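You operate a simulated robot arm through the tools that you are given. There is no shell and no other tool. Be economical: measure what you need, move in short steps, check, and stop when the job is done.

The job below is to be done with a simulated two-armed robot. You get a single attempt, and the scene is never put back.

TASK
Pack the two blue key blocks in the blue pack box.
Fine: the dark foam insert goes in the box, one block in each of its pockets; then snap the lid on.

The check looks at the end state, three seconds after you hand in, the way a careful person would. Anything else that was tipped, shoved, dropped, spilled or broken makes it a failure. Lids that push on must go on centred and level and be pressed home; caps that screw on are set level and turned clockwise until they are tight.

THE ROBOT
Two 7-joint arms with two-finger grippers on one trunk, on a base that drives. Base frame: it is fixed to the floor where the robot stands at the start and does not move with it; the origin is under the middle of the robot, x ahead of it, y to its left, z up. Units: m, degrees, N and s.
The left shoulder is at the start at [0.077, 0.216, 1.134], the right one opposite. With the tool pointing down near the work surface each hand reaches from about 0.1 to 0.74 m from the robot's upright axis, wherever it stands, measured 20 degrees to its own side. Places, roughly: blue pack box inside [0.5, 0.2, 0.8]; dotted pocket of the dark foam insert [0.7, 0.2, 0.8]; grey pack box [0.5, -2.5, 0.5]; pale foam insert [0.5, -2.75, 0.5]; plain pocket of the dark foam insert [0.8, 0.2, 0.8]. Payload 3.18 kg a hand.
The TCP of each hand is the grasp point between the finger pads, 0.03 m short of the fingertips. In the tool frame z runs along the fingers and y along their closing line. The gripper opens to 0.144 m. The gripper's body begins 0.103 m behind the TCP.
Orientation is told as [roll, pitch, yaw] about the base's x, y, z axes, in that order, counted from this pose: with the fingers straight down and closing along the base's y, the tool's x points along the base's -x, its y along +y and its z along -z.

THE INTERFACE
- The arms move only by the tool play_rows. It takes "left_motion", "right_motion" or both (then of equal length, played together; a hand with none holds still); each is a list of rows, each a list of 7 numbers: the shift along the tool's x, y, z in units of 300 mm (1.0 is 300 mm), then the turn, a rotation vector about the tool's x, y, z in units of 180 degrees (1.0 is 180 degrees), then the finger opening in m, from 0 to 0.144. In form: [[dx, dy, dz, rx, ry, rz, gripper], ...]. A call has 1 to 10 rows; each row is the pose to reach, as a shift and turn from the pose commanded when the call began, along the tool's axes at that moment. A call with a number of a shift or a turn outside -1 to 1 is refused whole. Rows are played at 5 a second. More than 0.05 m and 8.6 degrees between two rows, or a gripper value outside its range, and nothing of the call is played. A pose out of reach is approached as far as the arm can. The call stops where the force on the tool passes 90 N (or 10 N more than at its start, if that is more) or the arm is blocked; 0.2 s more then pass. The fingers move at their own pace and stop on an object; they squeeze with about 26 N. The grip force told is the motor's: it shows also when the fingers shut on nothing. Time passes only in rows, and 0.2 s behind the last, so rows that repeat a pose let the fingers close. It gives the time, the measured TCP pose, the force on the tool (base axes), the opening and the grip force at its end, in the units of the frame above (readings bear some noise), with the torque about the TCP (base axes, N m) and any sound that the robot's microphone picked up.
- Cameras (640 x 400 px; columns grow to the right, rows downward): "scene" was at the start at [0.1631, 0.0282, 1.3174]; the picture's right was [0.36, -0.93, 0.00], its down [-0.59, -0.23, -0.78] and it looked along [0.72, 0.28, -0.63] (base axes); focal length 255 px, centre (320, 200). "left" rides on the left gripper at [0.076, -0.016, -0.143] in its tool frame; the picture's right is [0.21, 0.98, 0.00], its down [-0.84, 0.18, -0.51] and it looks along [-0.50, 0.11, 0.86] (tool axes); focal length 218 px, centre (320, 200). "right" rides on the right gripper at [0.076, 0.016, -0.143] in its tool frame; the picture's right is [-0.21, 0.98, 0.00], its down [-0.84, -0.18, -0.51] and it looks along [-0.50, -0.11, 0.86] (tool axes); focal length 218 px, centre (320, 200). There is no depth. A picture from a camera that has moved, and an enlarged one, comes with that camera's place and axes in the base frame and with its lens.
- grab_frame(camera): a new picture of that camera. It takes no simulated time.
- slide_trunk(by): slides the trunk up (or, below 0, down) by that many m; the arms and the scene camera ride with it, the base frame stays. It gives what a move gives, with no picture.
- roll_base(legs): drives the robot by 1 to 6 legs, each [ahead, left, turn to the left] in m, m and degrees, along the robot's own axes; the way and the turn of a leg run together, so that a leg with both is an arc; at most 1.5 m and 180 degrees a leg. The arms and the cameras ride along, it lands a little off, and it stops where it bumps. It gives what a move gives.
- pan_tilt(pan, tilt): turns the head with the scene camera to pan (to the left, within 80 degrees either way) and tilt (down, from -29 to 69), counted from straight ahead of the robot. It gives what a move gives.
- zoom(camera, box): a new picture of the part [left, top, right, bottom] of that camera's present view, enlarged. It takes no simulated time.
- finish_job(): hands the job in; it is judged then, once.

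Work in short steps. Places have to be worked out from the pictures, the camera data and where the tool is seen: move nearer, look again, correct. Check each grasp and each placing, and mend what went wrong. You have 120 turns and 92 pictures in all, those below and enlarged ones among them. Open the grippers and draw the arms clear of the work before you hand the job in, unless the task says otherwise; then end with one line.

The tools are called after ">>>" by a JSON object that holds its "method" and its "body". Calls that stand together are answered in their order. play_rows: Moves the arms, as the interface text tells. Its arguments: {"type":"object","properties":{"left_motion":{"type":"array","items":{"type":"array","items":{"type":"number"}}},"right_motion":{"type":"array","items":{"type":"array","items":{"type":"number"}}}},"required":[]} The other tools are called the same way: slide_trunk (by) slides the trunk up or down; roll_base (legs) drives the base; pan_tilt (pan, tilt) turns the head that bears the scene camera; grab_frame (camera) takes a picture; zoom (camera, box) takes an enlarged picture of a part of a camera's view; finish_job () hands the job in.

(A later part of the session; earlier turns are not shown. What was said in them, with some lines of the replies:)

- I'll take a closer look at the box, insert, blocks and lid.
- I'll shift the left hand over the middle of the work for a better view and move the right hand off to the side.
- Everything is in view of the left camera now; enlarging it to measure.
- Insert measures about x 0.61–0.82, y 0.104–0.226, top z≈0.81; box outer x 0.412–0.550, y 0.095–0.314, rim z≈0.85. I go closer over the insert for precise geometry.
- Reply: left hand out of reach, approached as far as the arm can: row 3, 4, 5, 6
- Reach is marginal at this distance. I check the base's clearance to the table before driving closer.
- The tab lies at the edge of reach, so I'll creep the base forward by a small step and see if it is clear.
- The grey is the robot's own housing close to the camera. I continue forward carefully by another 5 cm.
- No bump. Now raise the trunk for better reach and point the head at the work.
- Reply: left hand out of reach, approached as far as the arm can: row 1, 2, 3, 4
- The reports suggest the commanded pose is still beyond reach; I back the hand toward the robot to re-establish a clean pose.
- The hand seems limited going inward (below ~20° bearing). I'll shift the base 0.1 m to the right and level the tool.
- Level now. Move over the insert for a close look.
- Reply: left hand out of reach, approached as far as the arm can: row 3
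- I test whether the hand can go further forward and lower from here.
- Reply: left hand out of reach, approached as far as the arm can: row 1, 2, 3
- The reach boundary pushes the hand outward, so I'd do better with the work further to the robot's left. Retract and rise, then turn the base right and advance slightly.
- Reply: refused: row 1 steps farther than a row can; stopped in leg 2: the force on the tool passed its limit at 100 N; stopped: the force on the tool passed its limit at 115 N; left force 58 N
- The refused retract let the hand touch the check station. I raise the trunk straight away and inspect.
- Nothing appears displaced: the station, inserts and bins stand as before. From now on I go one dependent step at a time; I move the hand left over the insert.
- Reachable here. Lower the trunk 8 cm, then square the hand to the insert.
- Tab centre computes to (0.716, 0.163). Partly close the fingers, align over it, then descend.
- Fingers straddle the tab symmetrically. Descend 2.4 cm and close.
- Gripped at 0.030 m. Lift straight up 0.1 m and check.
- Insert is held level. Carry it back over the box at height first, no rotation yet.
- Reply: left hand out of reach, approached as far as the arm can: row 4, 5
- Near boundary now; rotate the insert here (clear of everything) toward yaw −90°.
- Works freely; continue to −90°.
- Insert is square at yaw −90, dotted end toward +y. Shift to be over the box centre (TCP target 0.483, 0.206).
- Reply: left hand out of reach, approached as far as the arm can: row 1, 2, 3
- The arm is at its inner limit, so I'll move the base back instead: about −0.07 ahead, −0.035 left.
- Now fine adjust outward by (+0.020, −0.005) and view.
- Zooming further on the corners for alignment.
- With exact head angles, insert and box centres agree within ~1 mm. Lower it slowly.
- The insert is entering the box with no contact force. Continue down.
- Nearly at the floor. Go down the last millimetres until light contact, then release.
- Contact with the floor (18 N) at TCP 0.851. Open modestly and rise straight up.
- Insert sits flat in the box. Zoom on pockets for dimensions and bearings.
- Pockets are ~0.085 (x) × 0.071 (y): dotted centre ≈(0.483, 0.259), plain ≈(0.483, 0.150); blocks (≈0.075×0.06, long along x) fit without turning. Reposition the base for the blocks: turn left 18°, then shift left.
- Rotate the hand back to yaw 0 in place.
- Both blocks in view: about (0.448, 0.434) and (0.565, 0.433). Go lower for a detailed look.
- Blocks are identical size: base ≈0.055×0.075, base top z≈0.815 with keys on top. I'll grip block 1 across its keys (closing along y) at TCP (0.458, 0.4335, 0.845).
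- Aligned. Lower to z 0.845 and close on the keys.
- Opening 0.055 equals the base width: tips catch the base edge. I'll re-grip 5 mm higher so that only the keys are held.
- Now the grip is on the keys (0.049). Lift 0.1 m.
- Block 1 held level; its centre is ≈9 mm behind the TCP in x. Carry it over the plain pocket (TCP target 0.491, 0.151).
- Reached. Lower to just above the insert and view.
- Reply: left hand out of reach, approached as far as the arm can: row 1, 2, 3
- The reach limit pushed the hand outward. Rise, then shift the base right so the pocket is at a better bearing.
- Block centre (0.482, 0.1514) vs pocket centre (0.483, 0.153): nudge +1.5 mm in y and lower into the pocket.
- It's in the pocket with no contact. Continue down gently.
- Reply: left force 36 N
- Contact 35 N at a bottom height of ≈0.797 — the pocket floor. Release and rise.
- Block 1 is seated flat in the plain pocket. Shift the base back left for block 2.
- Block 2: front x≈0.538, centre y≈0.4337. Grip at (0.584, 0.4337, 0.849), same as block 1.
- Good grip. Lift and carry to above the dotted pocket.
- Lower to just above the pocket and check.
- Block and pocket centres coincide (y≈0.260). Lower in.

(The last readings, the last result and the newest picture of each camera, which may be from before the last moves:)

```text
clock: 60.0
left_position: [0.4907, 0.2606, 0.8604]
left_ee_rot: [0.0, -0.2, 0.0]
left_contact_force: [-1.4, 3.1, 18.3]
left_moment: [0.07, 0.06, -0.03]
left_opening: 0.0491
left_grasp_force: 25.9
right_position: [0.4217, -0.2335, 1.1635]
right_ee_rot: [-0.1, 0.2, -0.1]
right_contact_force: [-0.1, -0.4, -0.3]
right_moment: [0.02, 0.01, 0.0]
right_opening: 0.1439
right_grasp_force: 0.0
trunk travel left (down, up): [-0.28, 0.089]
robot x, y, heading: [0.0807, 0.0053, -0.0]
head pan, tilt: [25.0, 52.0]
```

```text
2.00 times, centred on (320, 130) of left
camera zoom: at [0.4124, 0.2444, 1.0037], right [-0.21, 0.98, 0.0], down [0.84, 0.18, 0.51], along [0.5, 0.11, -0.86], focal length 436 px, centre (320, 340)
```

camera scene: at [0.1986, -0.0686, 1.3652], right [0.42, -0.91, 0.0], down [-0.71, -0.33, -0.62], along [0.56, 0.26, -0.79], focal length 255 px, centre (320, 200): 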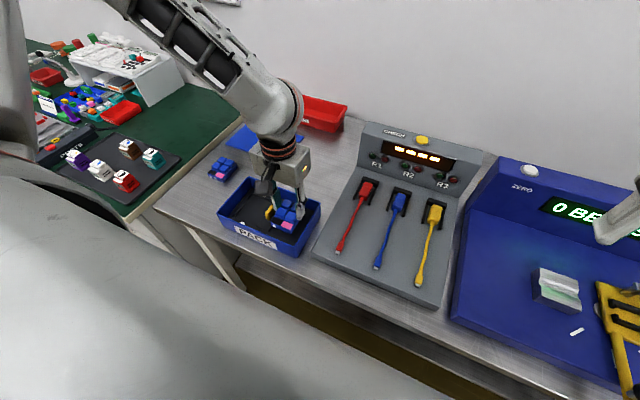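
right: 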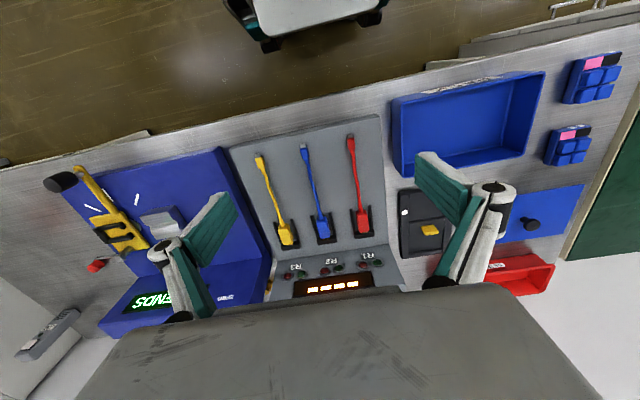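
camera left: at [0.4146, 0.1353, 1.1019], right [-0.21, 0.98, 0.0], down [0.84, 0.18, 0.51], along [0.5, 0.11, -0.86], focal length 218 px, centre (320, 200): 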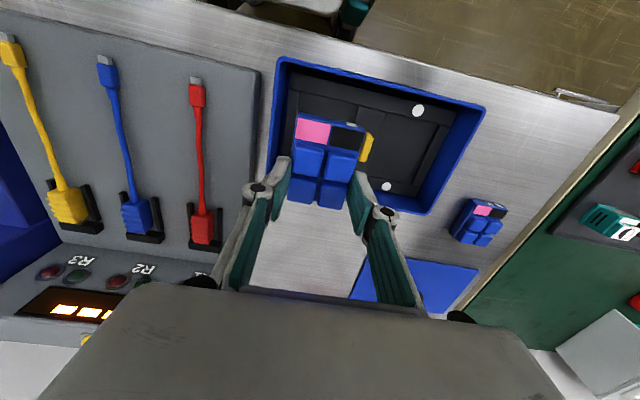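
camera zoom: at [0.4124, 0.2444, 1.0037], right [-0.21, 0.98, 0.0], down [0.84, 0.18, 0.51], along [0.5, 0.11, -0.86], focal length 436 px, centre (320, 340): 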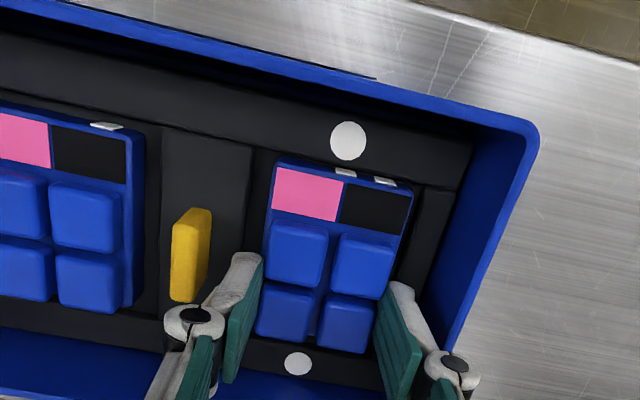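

Contact at the expected depth. Release and rise.

>>> {"method": "play_rows", "body": {"left_motion": [[0, 0, -0.004, 0, 0, 0, 0.063], [0, 0, -0.004, 0, 0, 0, 0.063], [0, 0, -0.1, 0, 0, 0, 0.063], [0, 0, -0.22, 0, 0, 0, 0.063], [0, 0, -0.35, 0, 0, 0, 0.063]]}}

>>> {"method": "grab_frame", "body": {"camera": "left"}}

>>> {"method": "zoom", "body": {"camera": "scene", "box": [240, 110, 380, 280]}}

```text
clock: 61.2
left_position: [0.4881, 0.259, 0.9653]
left_ee_rot: [0.1, 0.0, 0.0]
left_contact_force: [-0.4, -0.2, 0.5]
left_moment: [0.02, 0.02, 0.0]
left_opening: 0.0632
left_grasp_force: 0.1
right_position: [0.4215, -0.2335, 1.1634]
right_ee_rot: [0.0, 0.2, -0.1]
right_contact_force: [-0.2, 0.0, -0.8]
right_moment: [0.0, -0.06, 0.03]
right_opening: 0.1439
right_grasp_force: 0.0
trunk travel left (down, up): [-0.28, 0.089]
robot x, y, heading: [0.0804, 0.0032, 0.0]
head pan, tilt: [25.0, 52.0]
```

```text
32 pictures are left
camera left: at [0.4112, 0.2428, 1.1084], right [-0.21, 0.98, 0.0], down [0.84, 0.18, 0.51], along [0.5, 0.11, -0.86], focal length 218 px, centre (320, 200)
```

left: 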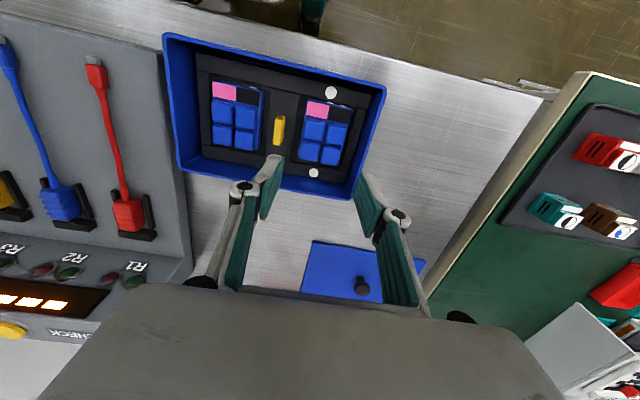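

```text
2.35 times, centred on (310, 195) of scene
camera zoom: at [0.1974, 0.0313, 1.3655], right [0.42, -0.91, 0.0], down [-0.71, -0.33, -0.62], along [0.56, 0.26, -0.79], focal length 599 px, centre (344, 212)
```

zoom: 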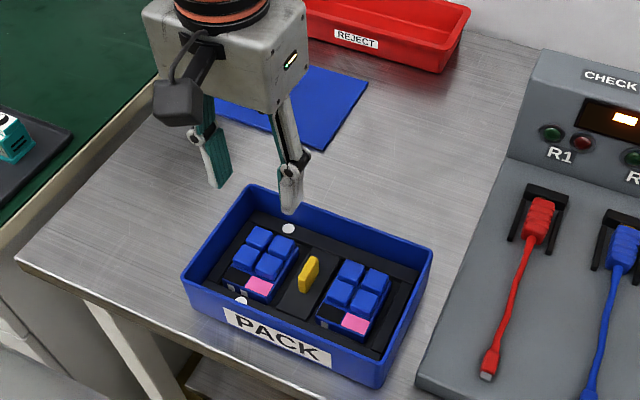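

Both blocks are well seated. Lid: x 0.68–0.83, y 0.29–0.52, knob ≈(0.753, 0.405), already parallel to the box. First raise the hand for the base move.

>>> {"method": "play_rows", "body": {"left_motion": [[0, 0, -0.1, 0, 0, 0, 0.08], [0, 0, -0.2, 0, 0, 0, 0.08]]}}

```text
clock: 61.9
left_position: [0.4897, 0.261, 1.0254]
left_ee_rot: [-0.1, 0.1, 0.0]
left_contact_force: [0.4, 0.0, -0.4]
left_moment: [0.0, 0.01, 0.02]
left_opening: 0.0802
left_grasp_force: 0.1
right_position: [0.4229, -0.2327, 1.1627]
right_ee_rot: [0.0, 0.3, -0.1]
right_contact_force: [0.5, -0.4, 0.1]
right_moment: [-0.03, 0.01, 0.01]
right_opening: 0.144
right_grasp_force: 0.1
trunk travel left (down, up): [-0.28, 0.089]
robot x, y, heading: [0.0824, 0.0045, 0.0]
head pan, tilt: [25.0, 52.0]
```

>>> {"method": "roll_base", "body": {"legs": [[0.05, 0.13, 0], [0, 0, -18]]}}

```text
clock: 64.8
left_position: [0.5979, 0.2511, 1.0239]
left_ee_rot: [-0.2, 0.0, -18.1]
left_contact_force: [0.3, -0.1, -0.8]
left_moment: [0.01, -0.02, -0.03]
left_opening: 0.08
left_grasp_force: 0.1
right_position: [0.3804, -0.1974, 1.1624]
right_ee_rot: [0.0, 0.3, -18.3]
right_contact_force: [-0.3, 0.9, -0.2]
right_moment: [0.0, -0.01, 0.0]
right_opening: 0.1439
right_grasp_force: 0.1
trunk travel left (down, up): [-0.28, 0.089]
robot x, y, heading: [0.1273, 0.1328, -18.0]
head pan, tilt: [25.0, 52.0]
stopped in leg 2: the robot was blocked; the commanded pose is now the measured one
```

The turn was reported as blocked near its end; let me look around.

>>> {"method": "grab_frame", "body": {"camera": "scene"}}

>>> {"method": "grab_frame", "body": {"camera": "left"}}

```text
30 pictures are left
camera scene: at [0.2509, 0.1239, 1.3653], right [0.12, -0.99, 0.0], down [-0.78, -0.09, -0.62], along [0.61, 0.07, -0.79], focal length 255 px, centre (320, 200)
```

scene: 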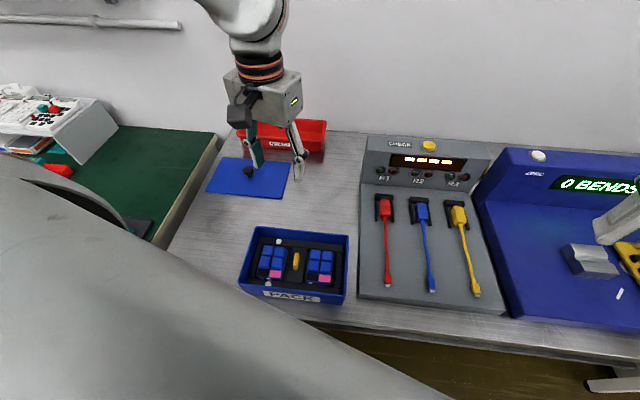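

```text
29 pictures are left
camera left: at [0.5198, 0.2583, 1.1677], right [0.11, 0.99, 0.0], down [0.86, -0.09, 0.51], along [0.5, -0.05, -0.86], focal length 218 px, centre (320, 200)
```

left: 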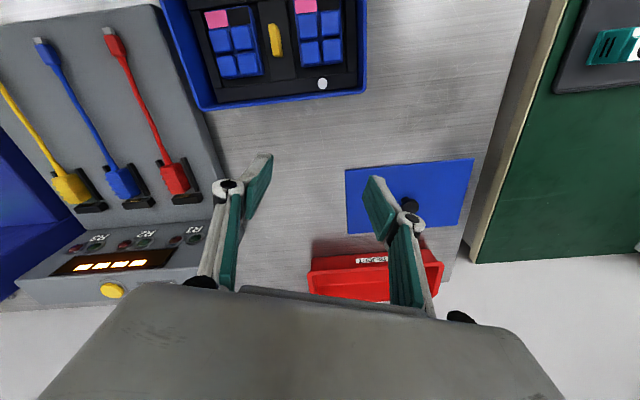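

Nothing is disturbed; heading reached −18°. Knob confirmed at ≈(0.754, 0.405). Move the hand near it, squaring yaw.

>>> {"method": "play_rows", "body": {"left_motion": [[-0.047, 0.113, 0.05, 0, 0, -0.02, 0.08], [-0.095, 0.227, 0.1, 0, 0, -0.04, 0.08], [-0.142, 0.34, 0.15, 0, 0, -0.06, 0.08], [-0.19, 0.453, 0.2, 0, 0, -0.08, 0.08], [-0.237, 0.567, 0.25, 0, 0, -0.1, 0.08]]}}

>>> {"method": "zoom", "body": {"camera": "left", "box": [200, 60, 440, 290]}}

```text
clock: 66.0
left_position: [0.7194, 0.3905, 0.9471]
left_ee_rot: [0.0, 0.0, -0.1]
left_contact_force: [0.3, 1.2, 0.0]
left_moment: [-0.03, 0.05, 0.01]
left_opening: 0.0802
left_grasp_force: 0.2
right_position: [0.3806, -0.1974, 1.1639]
right_ee_rot: [0.0, 0.2, -18.3]
right_contact_force: [0.0, 0.3, 0.2]
right_moment: [-0.01, 0.02, -0.02]
right_opening: 0.1441
right_grasp_force: 0.0
trunk travel left (down, up): [-0.28, 0.089]
robot x, y, heading: [0.1311, 0.1327, -18.3]
head pan, tilt: [25.0, 52.0]
```

```text
1.74 times, centred on (320, 175) of left
camera zoom: at [0.6413, 0.3742, 1.0907], right [-0.21, 0.98, 0.0], down [0.84, 0.18, 0.51], along [0.5, 0.1, -0.86], focal length 380 px, centre (320, 244)
```

zoom: 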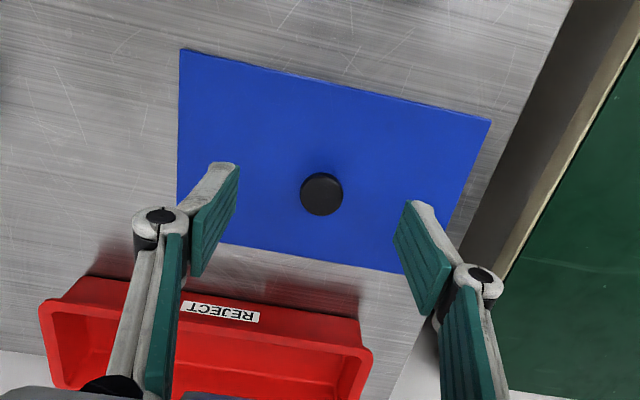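

Knob centre (0.754, 0.400), lid centre coincides; knob head ≈34 mm wide, top z≈0.825. Descend around it.

>>> {"method": "play_rows", "body": {"left_motion": [[-0.06, 0.016, 0.1, 0, 0, 0, 0.08], [-0.115, 0.032, 0.2, 0, 0, 0, 0.08], [-0.115, 0.032, 0.29, 0, 0, 0, 0.08]]}}

>>> {"method": "zoom", "body": {"camera": "left", "box": [220, 80, 420, 280]}}

>>> {"method": "zoom", "body": {"camera": "scene", "box": [190, 100, 320, 220]}}

```text
clock: 66.8
left_position: [0.7533, 0.3981, 0.8597]
left_ee_rot: [0.1, 0.1, -0.1]
left_contact_force: [-0.1, -0.2, -0.2]
left_moment: [-0.01, 0.05, -0.03]
left_opening: 0.0801
left_grasp_force: 0.1
right_position: [0.3816, -0.198, 1.1631]
right_ee_rot: [0.0, 0.2, -18.3]
right_contact_force: [-0.3, -0.1, -0.1]
right_moment: [-0.02, 0.08, -0.02]
right_opening: 0.1441
right_grasp_force: 0.1
trunk travel left (down, up): [-0.28, 0.089]
robot x, y, heading: [0.132, 0.1371, -18.2]
head pan, tilt: [25.0, 52.0]
```

```text
2.00 times, centred on (320, 180) of left
camera zoom: at [0.6759, 0.3819, 1.0042], right [-0.21, 0.98, 0.0], down [0.84, 0.18, 0.51], along [0.5, 0.1, -0.86], focal length 436 px, centre (320, 240)
```

zoom: 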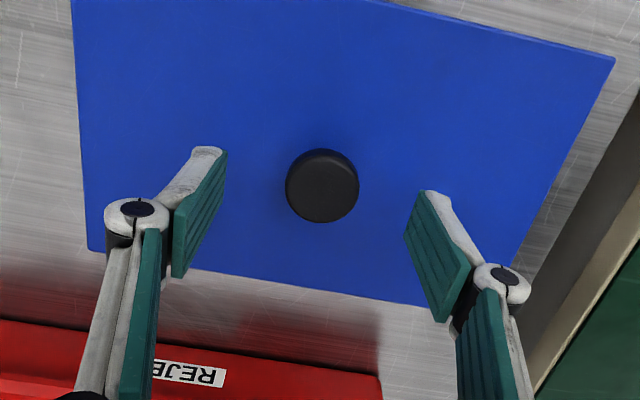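

```text
3.33 times, centred on (255, 160) of scene
camera zoom: at [0.2521, 0.1237, 1.3651], right [0.12, -0.99, 0.0], down [-0.78, -0.09, -0.61], along [0.61, 0.07, -0.79], focal length 849 px, centre (537, 333)
```

zoom: 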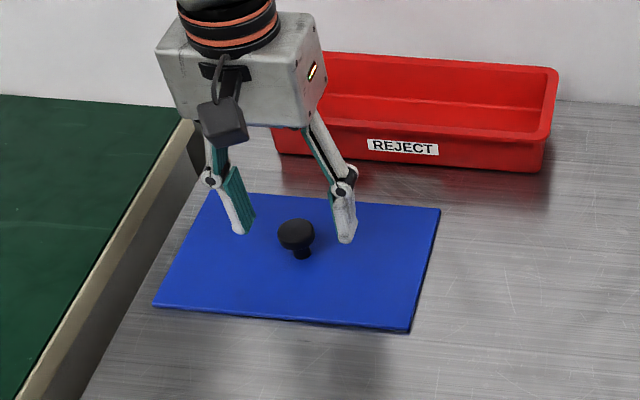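

Centred. Descend 2.5 cm and close on the knob.

>>> {"method": "play_rows", "body": {"left_motion": [[0, 0.005, 0.045, 0, 0, 0, 0.08], [0, 0.005, 0.082, 0, 0, 0, 0.08], [0, 0.005, 0.082, 0, 0, 0, 0.0], [0, 0.005, 0.082, 0, 0, 0, 0.0], [0, 0.005, 0.082, 0, 0, 0, 0.0]]}}

```text
clock: 68.0
left_position: [0.7532, 0.4006, 0.8358]
left_ee_rot: [0.0, -0.1, -0.1]
left_contact_force: [0.2, -0.3, -1.2]
left_moment: [0.0, -0.03, 0.02]
left_opening: 0.0299
left_grasp_force: 25.6
right_position: [0.3806, -0.1985, 1.1636]
right_ee_rot: [0.1, 0.4, -18.3]
right_contact_force: [-0.1, 0.0, 0.6]
right_moment: [-0.03, 0.0, 0.02]
right_opening: 0.1441
right_grasp_force: 0.0
trunk travel left (down, up): [-0.28, 0.089]
robot x, y, heading: [0.129, 0.1366, -18.2]
head pan, tilt: [25.0, 52.0]
```

Gripped at 0.030. Lift 0.12 m.

>>> {"method": "play_rows", "body": {"left_motion": [[0, 0, -0.03, 0, 0, 0, 0.0], [0, 0, -0.12, 0, 0, 0, 0.0], [0, 0, -0.26, 0, 0, 0, 0.0], [0, 0, -0.4, 0, 0, 0, 0.0]]}}

>>> {"method": "zoom", "body": {"camera": "scene", "box": [180, 80, 360, 310]}}

>>> {"method": "grab_frame", "body": {"camera": "left"}}

```text
clock: 69.0
left_position: [0.7536, 0.402, 0.9604]
left_ee_rot: [0.0, 0.0, -0.1]
left_contact_force: [-0.3, 0.1, -0.8]
left_moment: [0.01, -0.02, -0.01]
left_opening: 0.03
left_grasp_force: 25.7
right_position: [0.3799, -0.1987, 1.1638]
right_ee_rot: [0.0, 0.2, -18.3]
right_contact_force: [0.4, -0.4, -0.4]
right_moment: [0.03, -0.02, 0.01]
right_opening: 0.1442
right_grasp_force: 0.1
trunk travel left (down, up): [-0.28, 0.089]
robot x, y, heading: [0.1274, 0.1339, -18.0]
head pan, tilt: [25.0, 52.0]
```

```text
1.74 times, centred on (270, 195) of scene
camera zoom: at [0.2504, 0.1233, 1.3654], right [0.12, -0.99, 0.0], down [-0.78, -0.09, -0.62], along [0.61, 0.07, -0.79], focal length 443 px, centre (407, 209)
```

zoom: 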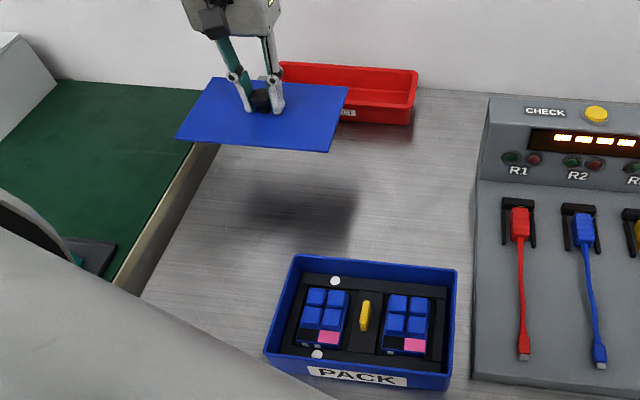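

```text
24 pictures are left
camera left: at [0.6754, 0.3842, 1.1035], right [-0.21, 0.98, 0.0], down [0.84, 0.18, 0.51], along [0.5, 0.1, -0.86], focal length 218 px, centre (320, 200)
```

left: 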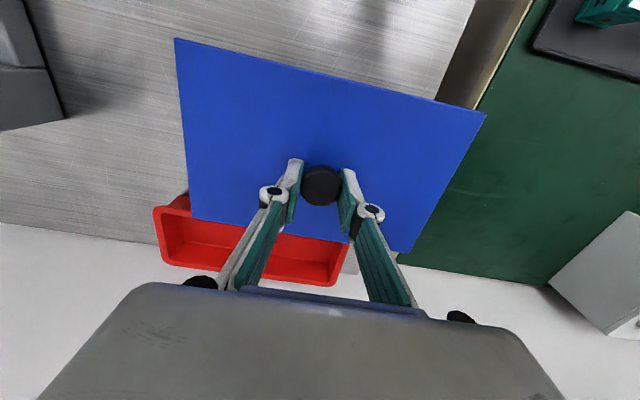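

Lid hangs level, square and centred on the TCP (its centre 0.753, 0.402). Box centre ≈(0.4815, 0.2048). Drive the base partway first.

>>> {"method": "roll_base", "body": {"legs": [[-0.044, -0.188, 0]]}}

```text
clock: 71.3
left_position: [0.6518, 0.237, 0.9601]
left_ee_rot: [0.1, -0.1, -0.1]
left_contact_force: [0.3, 0.6, -0.4]
left_moment: [0.01, -0.01, 0.01]
left_opening: 0.0296
left_grasp_force: 26.4
right_position: [0.2792, -0.3612, 1.1629]
right_ee_rot: [0.0, 0.3, -18.3]
right_contact_force: [-0.1, 0.5, 0.2]
right_moment: [0.01, -0.02, -0.01]
right_opening: 0.1438
right_grasp_force: 0.1
trunk travel left (down, up): [-0.28, 0.089]
robot x, y, heading: [0.0265, -0.0322, -18.3]
head pan, tilt: [25.0, 52.0]
```

Now the arm brings the lid over the box centre.

>>> {"method": "play_rows", "body": {"left_motion": [[0.142, -0.027, 0, 0, 0, 0, 0.0], [0.284, -0.054, 0, 0, 0, 0, 0.0], [0.426, -0.08, 0, 0, 0, 0, 0.0], [0.568, -0.107, 0, 0, 0, 0, 0.0], [0.568, -0.107, 0, 0, 0, -0.0005, 0.0]]}}

>>> {"method": "grab_frame", "body": {"camera": "scene"}}

```text
clock: 72.5
left_position: [0.4803, 0.2053, 0.9582]
left_ee_rot: [-0.1, 0.2, 0.0]
left_contact_force: [0.4, -0.5, -0.7]
left_moment: [-0.04, -0.02, -0.02]
left_opening: 0.03
left_grasp_force: 26.1
right_position: [0.2808, -0.3626, 1.1624]
right_ee_rot: [0.1, 0.3, -18.3]
right_contact_force: [-0.1, -0.3, -0.2]
right_moment: [0.0, 0.04, 0.0]
right_opening: 0.1438
right_grasp_force: 0.1
trunk travel left (down, up): [-0.28, 0.089]
robot x, y, heading: [0.0263, -0.0321, -18.3]
head pan, tilt: [25.0, 52.0]
```

```text
23 pictures are left
camera scene: at [0.1511, -0.0399, 1.3652], right [0.12, -0.99, 0.0], down [-0.78, -0.09, -0.62], along [0.61, 0.07, -0.79], focal length 255 px, centre (320, 200)
```

scene: 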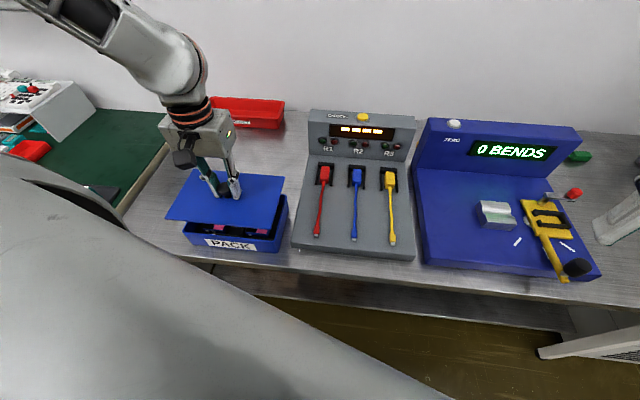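

Lower to about 1 cm above the rim and check alignment.

>>> {"method": "play_rows", "body": {"left_motion": [[-0.004, 0, 0.08, 0, 0, 0, 0.0], [-0.004, -0.001, 0.157, 0, -0.001, 0, 0.0]]}}

>>> {"method": "zoom", "body": {"camera": "scene", "box": [150, 165, 230, 265]}}

>>> {"method": "zoom", "body": {"camera": "scene", "box": [225, 165, 305, 265]}}

```text
clock: 73.1
left_position: [0.4823, 0.2037, 0.9107]
left_ee_rot: [0.0, -0.3, 0.0]
left_contact_force: [-0.3, 0.2, -0.7]
left_moment: [0.06, -0.01, -0.02]
left_opening: 0.0299
left_grasp_force: 26.0
right_position: [0.28, -0.3612, 1.1621]
right_ee_rot: [0.0, 0.3, -18.2]
right_contact_force: [1.1, 0.2, 0.2]
right_moment: [0.0, 0.0, -0.04]
right_opening: 0.144
right_grasp_force: 0.0
trunk travel left (down, up): [-0.28, 0.089]
robot x, y, heading: [0.031, -0.0302, -17.9]
head pan, tilt: [25.0, 52.0]
```

```text
4.00 times, centred on (190, 215) of scene
camera zoom: at [0.1507, -0.0407, 1.3652], right [0.12, -0.99, 0.0], down [-0.78, -0.09, -0.62], along [0.61, 0.07, -0.79], focal length 1019 px, centre (840, 140)
```

zoom: 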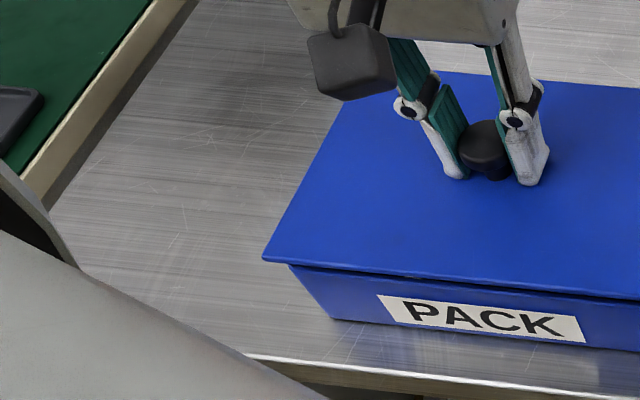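

```text
4.00 times, centred on (265, 215) of scene
camera zoom: at [0.1507, -0.0407, 1.3652], right [0.12, -0.99, 0.0], down [-0.78, -0.09, -0.62], along [0.61, 0.07, -0.79], focal length 1019 px, centre (540, 140)
```

zoom: 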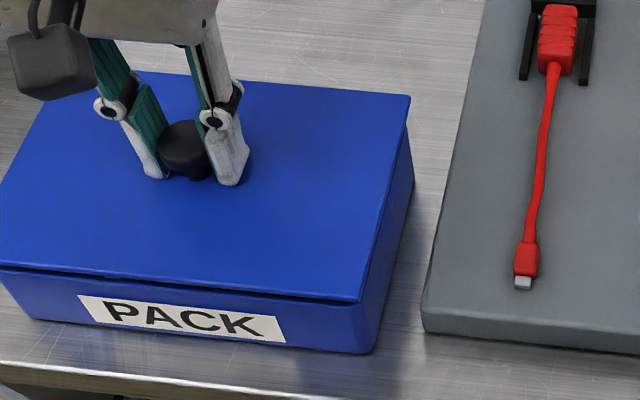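

Lid and box centres agree within about 1–2 mm. Lower gently toward contact, trimming the small pitch.

>>> {"method": "play_rows", "body": {"left_motion": [[0, 0.001, 0.01, 0, 0.0015, 0, 0.0], [0, 0.001, 0.02, 0, 0.0015, 0, 0.0], [0, 0.001, 0.028, 0, 0.0015, 0, 0.0]]}}

```text
clock: 73.9
left_position: [0.4838, 0.2057, 0.9049]
left_ee_rot: [0.0, 0.1, 0.1]
left_contact_force: [-0.4, 0.4, -1.3]
left_moment: [0.02, 0.0, 0.02]
left_opening: 0.03
left_grasp_force: 26.4
right_position: [0.2803, -0.3615, 1.1626]
right_ee_rot: [0.0, 0.4, -18.3]
right_contact_force: [0.4, -0.5, 0.7]
right_moment: [0.03, 0.03, 0.03]
right_opening: 0.144
right_grasp_force: 0.0
trunk travel left (down, up): [-0.28, 0.089]
robot x, y, heading: [0.0272, -0.0346, -18.4]
head pan, tilt: [25.0, 52.0]
```

>>> {"method": "play_rows", "body": {"left_motion": [[0.003, -0.001, 0.008, 0, 0, 0, 0.0], [0.003, -0.001, 0.016, 0, 0, 0, 0.0]]}}

```text
clock: 74.5
left_position: [0.4819, 0.2043, 0.8986]
left_ee_rot: [-0.1, 0.2, 0.0]
left_contact_force: [-0.4, 0.5, 0.2]
left_moment: [-0.01, -0.03, -0.01]
left_opening: 0.0298
left_grasp_force: 26.6
right_position: [0.2797, -0.3622, 1.1623]
right_ee_rot: [0.0, 0.3, -18.3]
right_contact_force: [0.5, -0.6, 0.3]
right_moment: [0.04, -0.01, 0.0]
right_opening: 0.1441
right_grasp_force: 0.1
trunk travel left (down, up): [-0.28, 0.089]
robot x, y, heading: [0.0297, -0.0282, -18.3]
head pan, tilt: [25.0, 52.0]
```

No contact yet at 0.8986; continue in small steps.

>>> {"method": "play_rows", "body": {"left_motion": [[0, 0, 0.007, 0, 0, 0, 0.0], [0, 0, 0.014, 0, 0, 0, 0.0]]}}

>>> {"method": "zoom", "body": {"camera": "scene", "box": [160, 165, 300, 265]}}

```text
clock: 75.1
left_position: [0.482, 0.2051, 0.896]
left_ee_rot: [0.0, -0.1, 0.0]
left_contact_force: [0.8, 2.8, 19.1]
left_moment: [0.02, -0.01, -0.03]
left_opening: 0.0302
left_grasp_force: 26.1
right_position: [0.28, -0.3615, 1.1634]
right_ee_rot: [-0.1, 0.2, -18.2]
right_contact_force: [0.9, -0.2, 0.1]
right_moment: [0.0, -0.01, 0.02]
right_opening: 0.144
right_grasp_force: 0.1
trunk travel left (down, up): [-0.28, 0.089]
robot x, y, heading: [0.0305, -0.0312, -18.3]
head pan, tilt: [25.0, 52.0]
heard: snap
```

```text
4.00 times, centred on (230, 215) of scene
camera zoom: at [0.1493, -0.0405, 1.3657], right [0.12, -0.99, 0.0], down [-0.78, -0.09, -0.62], along [0.61, 0.07, -0.79], focal length 1019 px, centre (680, 140)
```

zoom: 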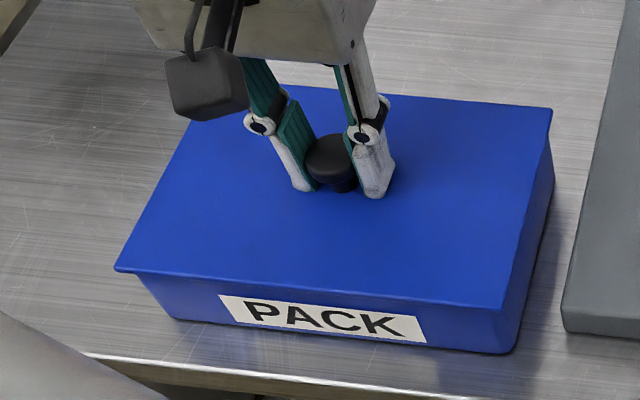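

A snap was heard. Press a little further to be sure it's home.

>>> {"method": "play_rows", "body": {"left_motion": [[0, 0, 0.005, 0, 0, 0, 0.0], [0, 0, 0.009, 0, 0, 0, 0.0], [0, 0, 0.009, 0, 0, 0, 0.0]]}}

```text
clock: 75.9
left_position: [0.4822, 0.203, 0.895]
left_ee_rot: [0.1, -0.4, -0.1]
left_contact_force: [7.4, 15.2, 70.5]
left_moment: [0.25, 0.26, 0.03]
left_opening: 0.0298
left_grasp_force: 26.3
right_position: [0.2774, -0.3619, 1.1639]
right_ee_rot: [0.0, 0.2, -18.2]
right_contact_force: [1.1, -0.7, -0.3]
right_moment: [0.03, 0.03, 0.02]
right_opening: 0.1437
right_grasp_force: 0.1
trunk travel left (down, up): [-0.28, 0.089]
robot x, y, heading: [0.0327, -0.0298, -18.2]
head pan, tilt: [25.0, 52.0]
```

The lid holds firm under 70 N. Relieve the load, open and rise.

>>> {"method": "play_rows", "body": {"left_motion": [[0, 0, -0.01, 0, 0, 0, 0.0], [0, 0, -0.01, 0, 0, 0, 0.07], [0, 0, -0.01, 0, 0, 0, 0.07], [0, 0, -0.12, 0, 0, 0, 0.07], [0, 0, -0.25, 0, 0, 0, 0.07], [0.03, 0.08, -0.38, 0, 0, 0, 0.07]]}}

>>> {"method": "grab_frame", "body": {"camera": "left"}}

>>> {"method": "zoom", "body": {"camera": "scene", "box": [160, 165, 300, 265]}}

```text
clock: 77.3
left_position: [0.4704, 0.2311, 1.0078]
left_ee_rot: [-0.1, 0.0, -0.1]
left_contact_force: [0.1, 0.5, 0.0]
left_moment: [-0.01, -0.03, -0.02]
left_opening: 0.0701
left_grasp_force: 0.0
right_position: [0.2786, -0.3593, 1.1637]
right_ee_rot: [-0.1, 0.1, -18.2]
right_contact_force: [-0.1, 0.8, -0.6]
right_moment: [0.0, -0.08, -0.03]
right_opening: 0.144
right_grasp_force: 0.0
trunk travel left (down, up): [-0.28, 0.089]
robot x, y, heading: [0.0288, -0.0307, -18.3]
head pan, tilt: [25.0, 52.0]
```

```text
19 pictures are left
camera left: at [0.3941, 0.2147, 1.1512], right [-0.21, 0.98, 0.0], down [0.84, 0.18, 0.51], along [0.5, 0.1, -0.86], focal length 218 px, centre (320, 200)
```

left: 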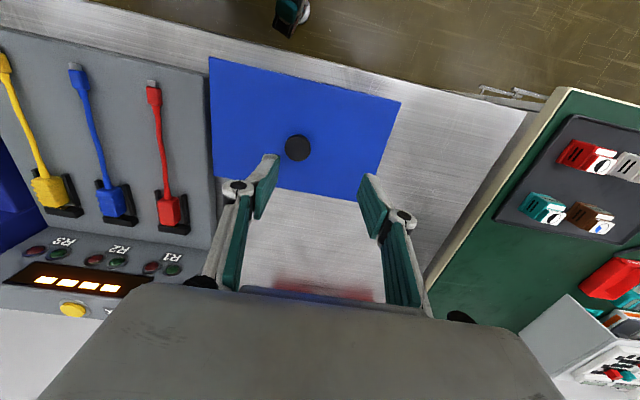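

```text
4.00 times, centred on (230, 215) of scene
camera zoom: at [0.1483, -0.0388, 1.3656], right [0.12, -0.99, 0.0], down [-0.78, -0.09, -0.62], along [0.61, 0.07, -0.79], focal length 1019 px, centre (680, 140)
```

zoom: 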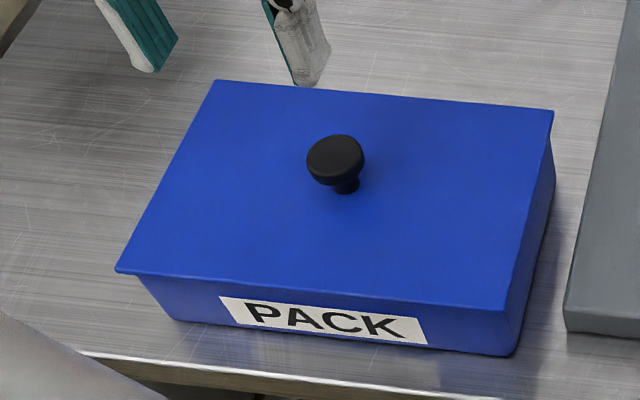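

The lid is level, centred and snapped on; everything else stands as it was. Draw the left arm clear, then check the whole scene.

>>> {"method": "play_rows", "body": {"left_motion": [[0, 0.1, -0.1, 0, 0, 0, 0.1], [0, 0.2, -0.2, 0, 0, 0, 0.1], [0, 0.3, -0.3, 0, 0, 0, 0.1], [0, 0.4, -0.35, 0, 0, 0, 0.1], [0, 0.5, -0.38, 0, 0, 0, 0.1]]}}

>>> {"method": "pan_tilt", "body": {"pan": 25, "tilt": 42}}

>>> {"method": "grab_frame", "body": {"camera": "scene"}}

```text
clock: 78.5
left_position: [0.4755, 0.3791, 1.118]
left_ee_rot: [-0.1, 0.1, -0.1]
left_contact_force: [-0.4, 0.1, 0.2]
left_moment: [-0.05, 0.02, -0.01]
left_opening: 0.0999
left_grasp_force: 0.1
right_position: [0.2792, -0.3604, 1.1633]
right_ee_rot: [0.0, 0.2, -18.3]
right_contact_force: [-0.6, 1.0, 0.8]
right_moment: [-0.02, -0.01, 0.0]
right_opening: 0.1441
right_grasp_force: 0.1
trunk travel left (down, up): [-0.28, 0.089]
robot x, y, heading: [0.0319, -0.032, -18.2]
head pan, tilt: [25.0, 52.0]
```

```text
clock: 79.2
left_position: [0.4754, 0.3786, 1.1193]
left_ee_rot: [0.0, 0.1, 0.0]
left_contact_force: [-0.6, 0.8, -0.4]
left_moment: [0.02, 0.01, -0.01]
left_opening: 0.0997
left_grasp_force: 0.0
right_position: [0.2802, -0.3621, 1.1626]
right_ee_rot: [0.0, 0.3, -18.3]
right_contact_force: [-0.4, 0.0, 0.1]
right_moment: [0.0, 0.0, 0.03]
right_opening: 0.1438
right_grasp_force: 0.1
trunk travel left (down, up): [-0.28, 0.089]
robot x, y, heading: [0.0291, -0.0333, -18.4]
head pan, tilt: [25.0, 42.0]
```

```text
17 pictures are left
camera scene: at [0.1589, -0.0394, 1.3791], right [0.12, -0.99, 0.0], down [-0.66, -0.08, -0.74], along [0.74, 0.09, -0.67], focal length 255 px, centre (320, 200)
```

scene: 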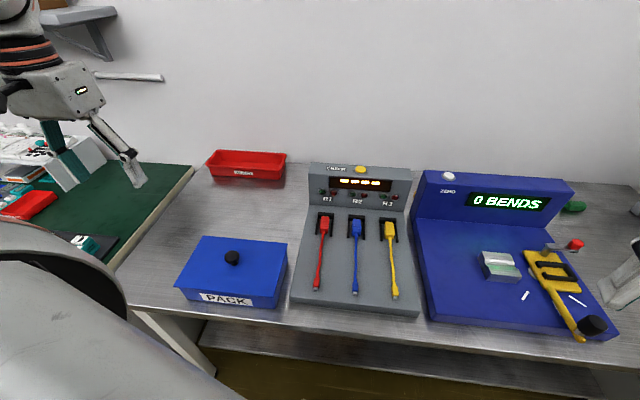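

The box is closed and level, the arms are clear with grippers open, and nothing else has moved. Handing in.

>>> {"method": "finish_job", "body": {}}

```text
The job is handed in.
```

The blue box is packed: the dark insert is in it with one key block in each pocket, and the lid snapped on level and held when pressed; the left hand briefly bumped the check station early on, but the pictures show nothing moved.
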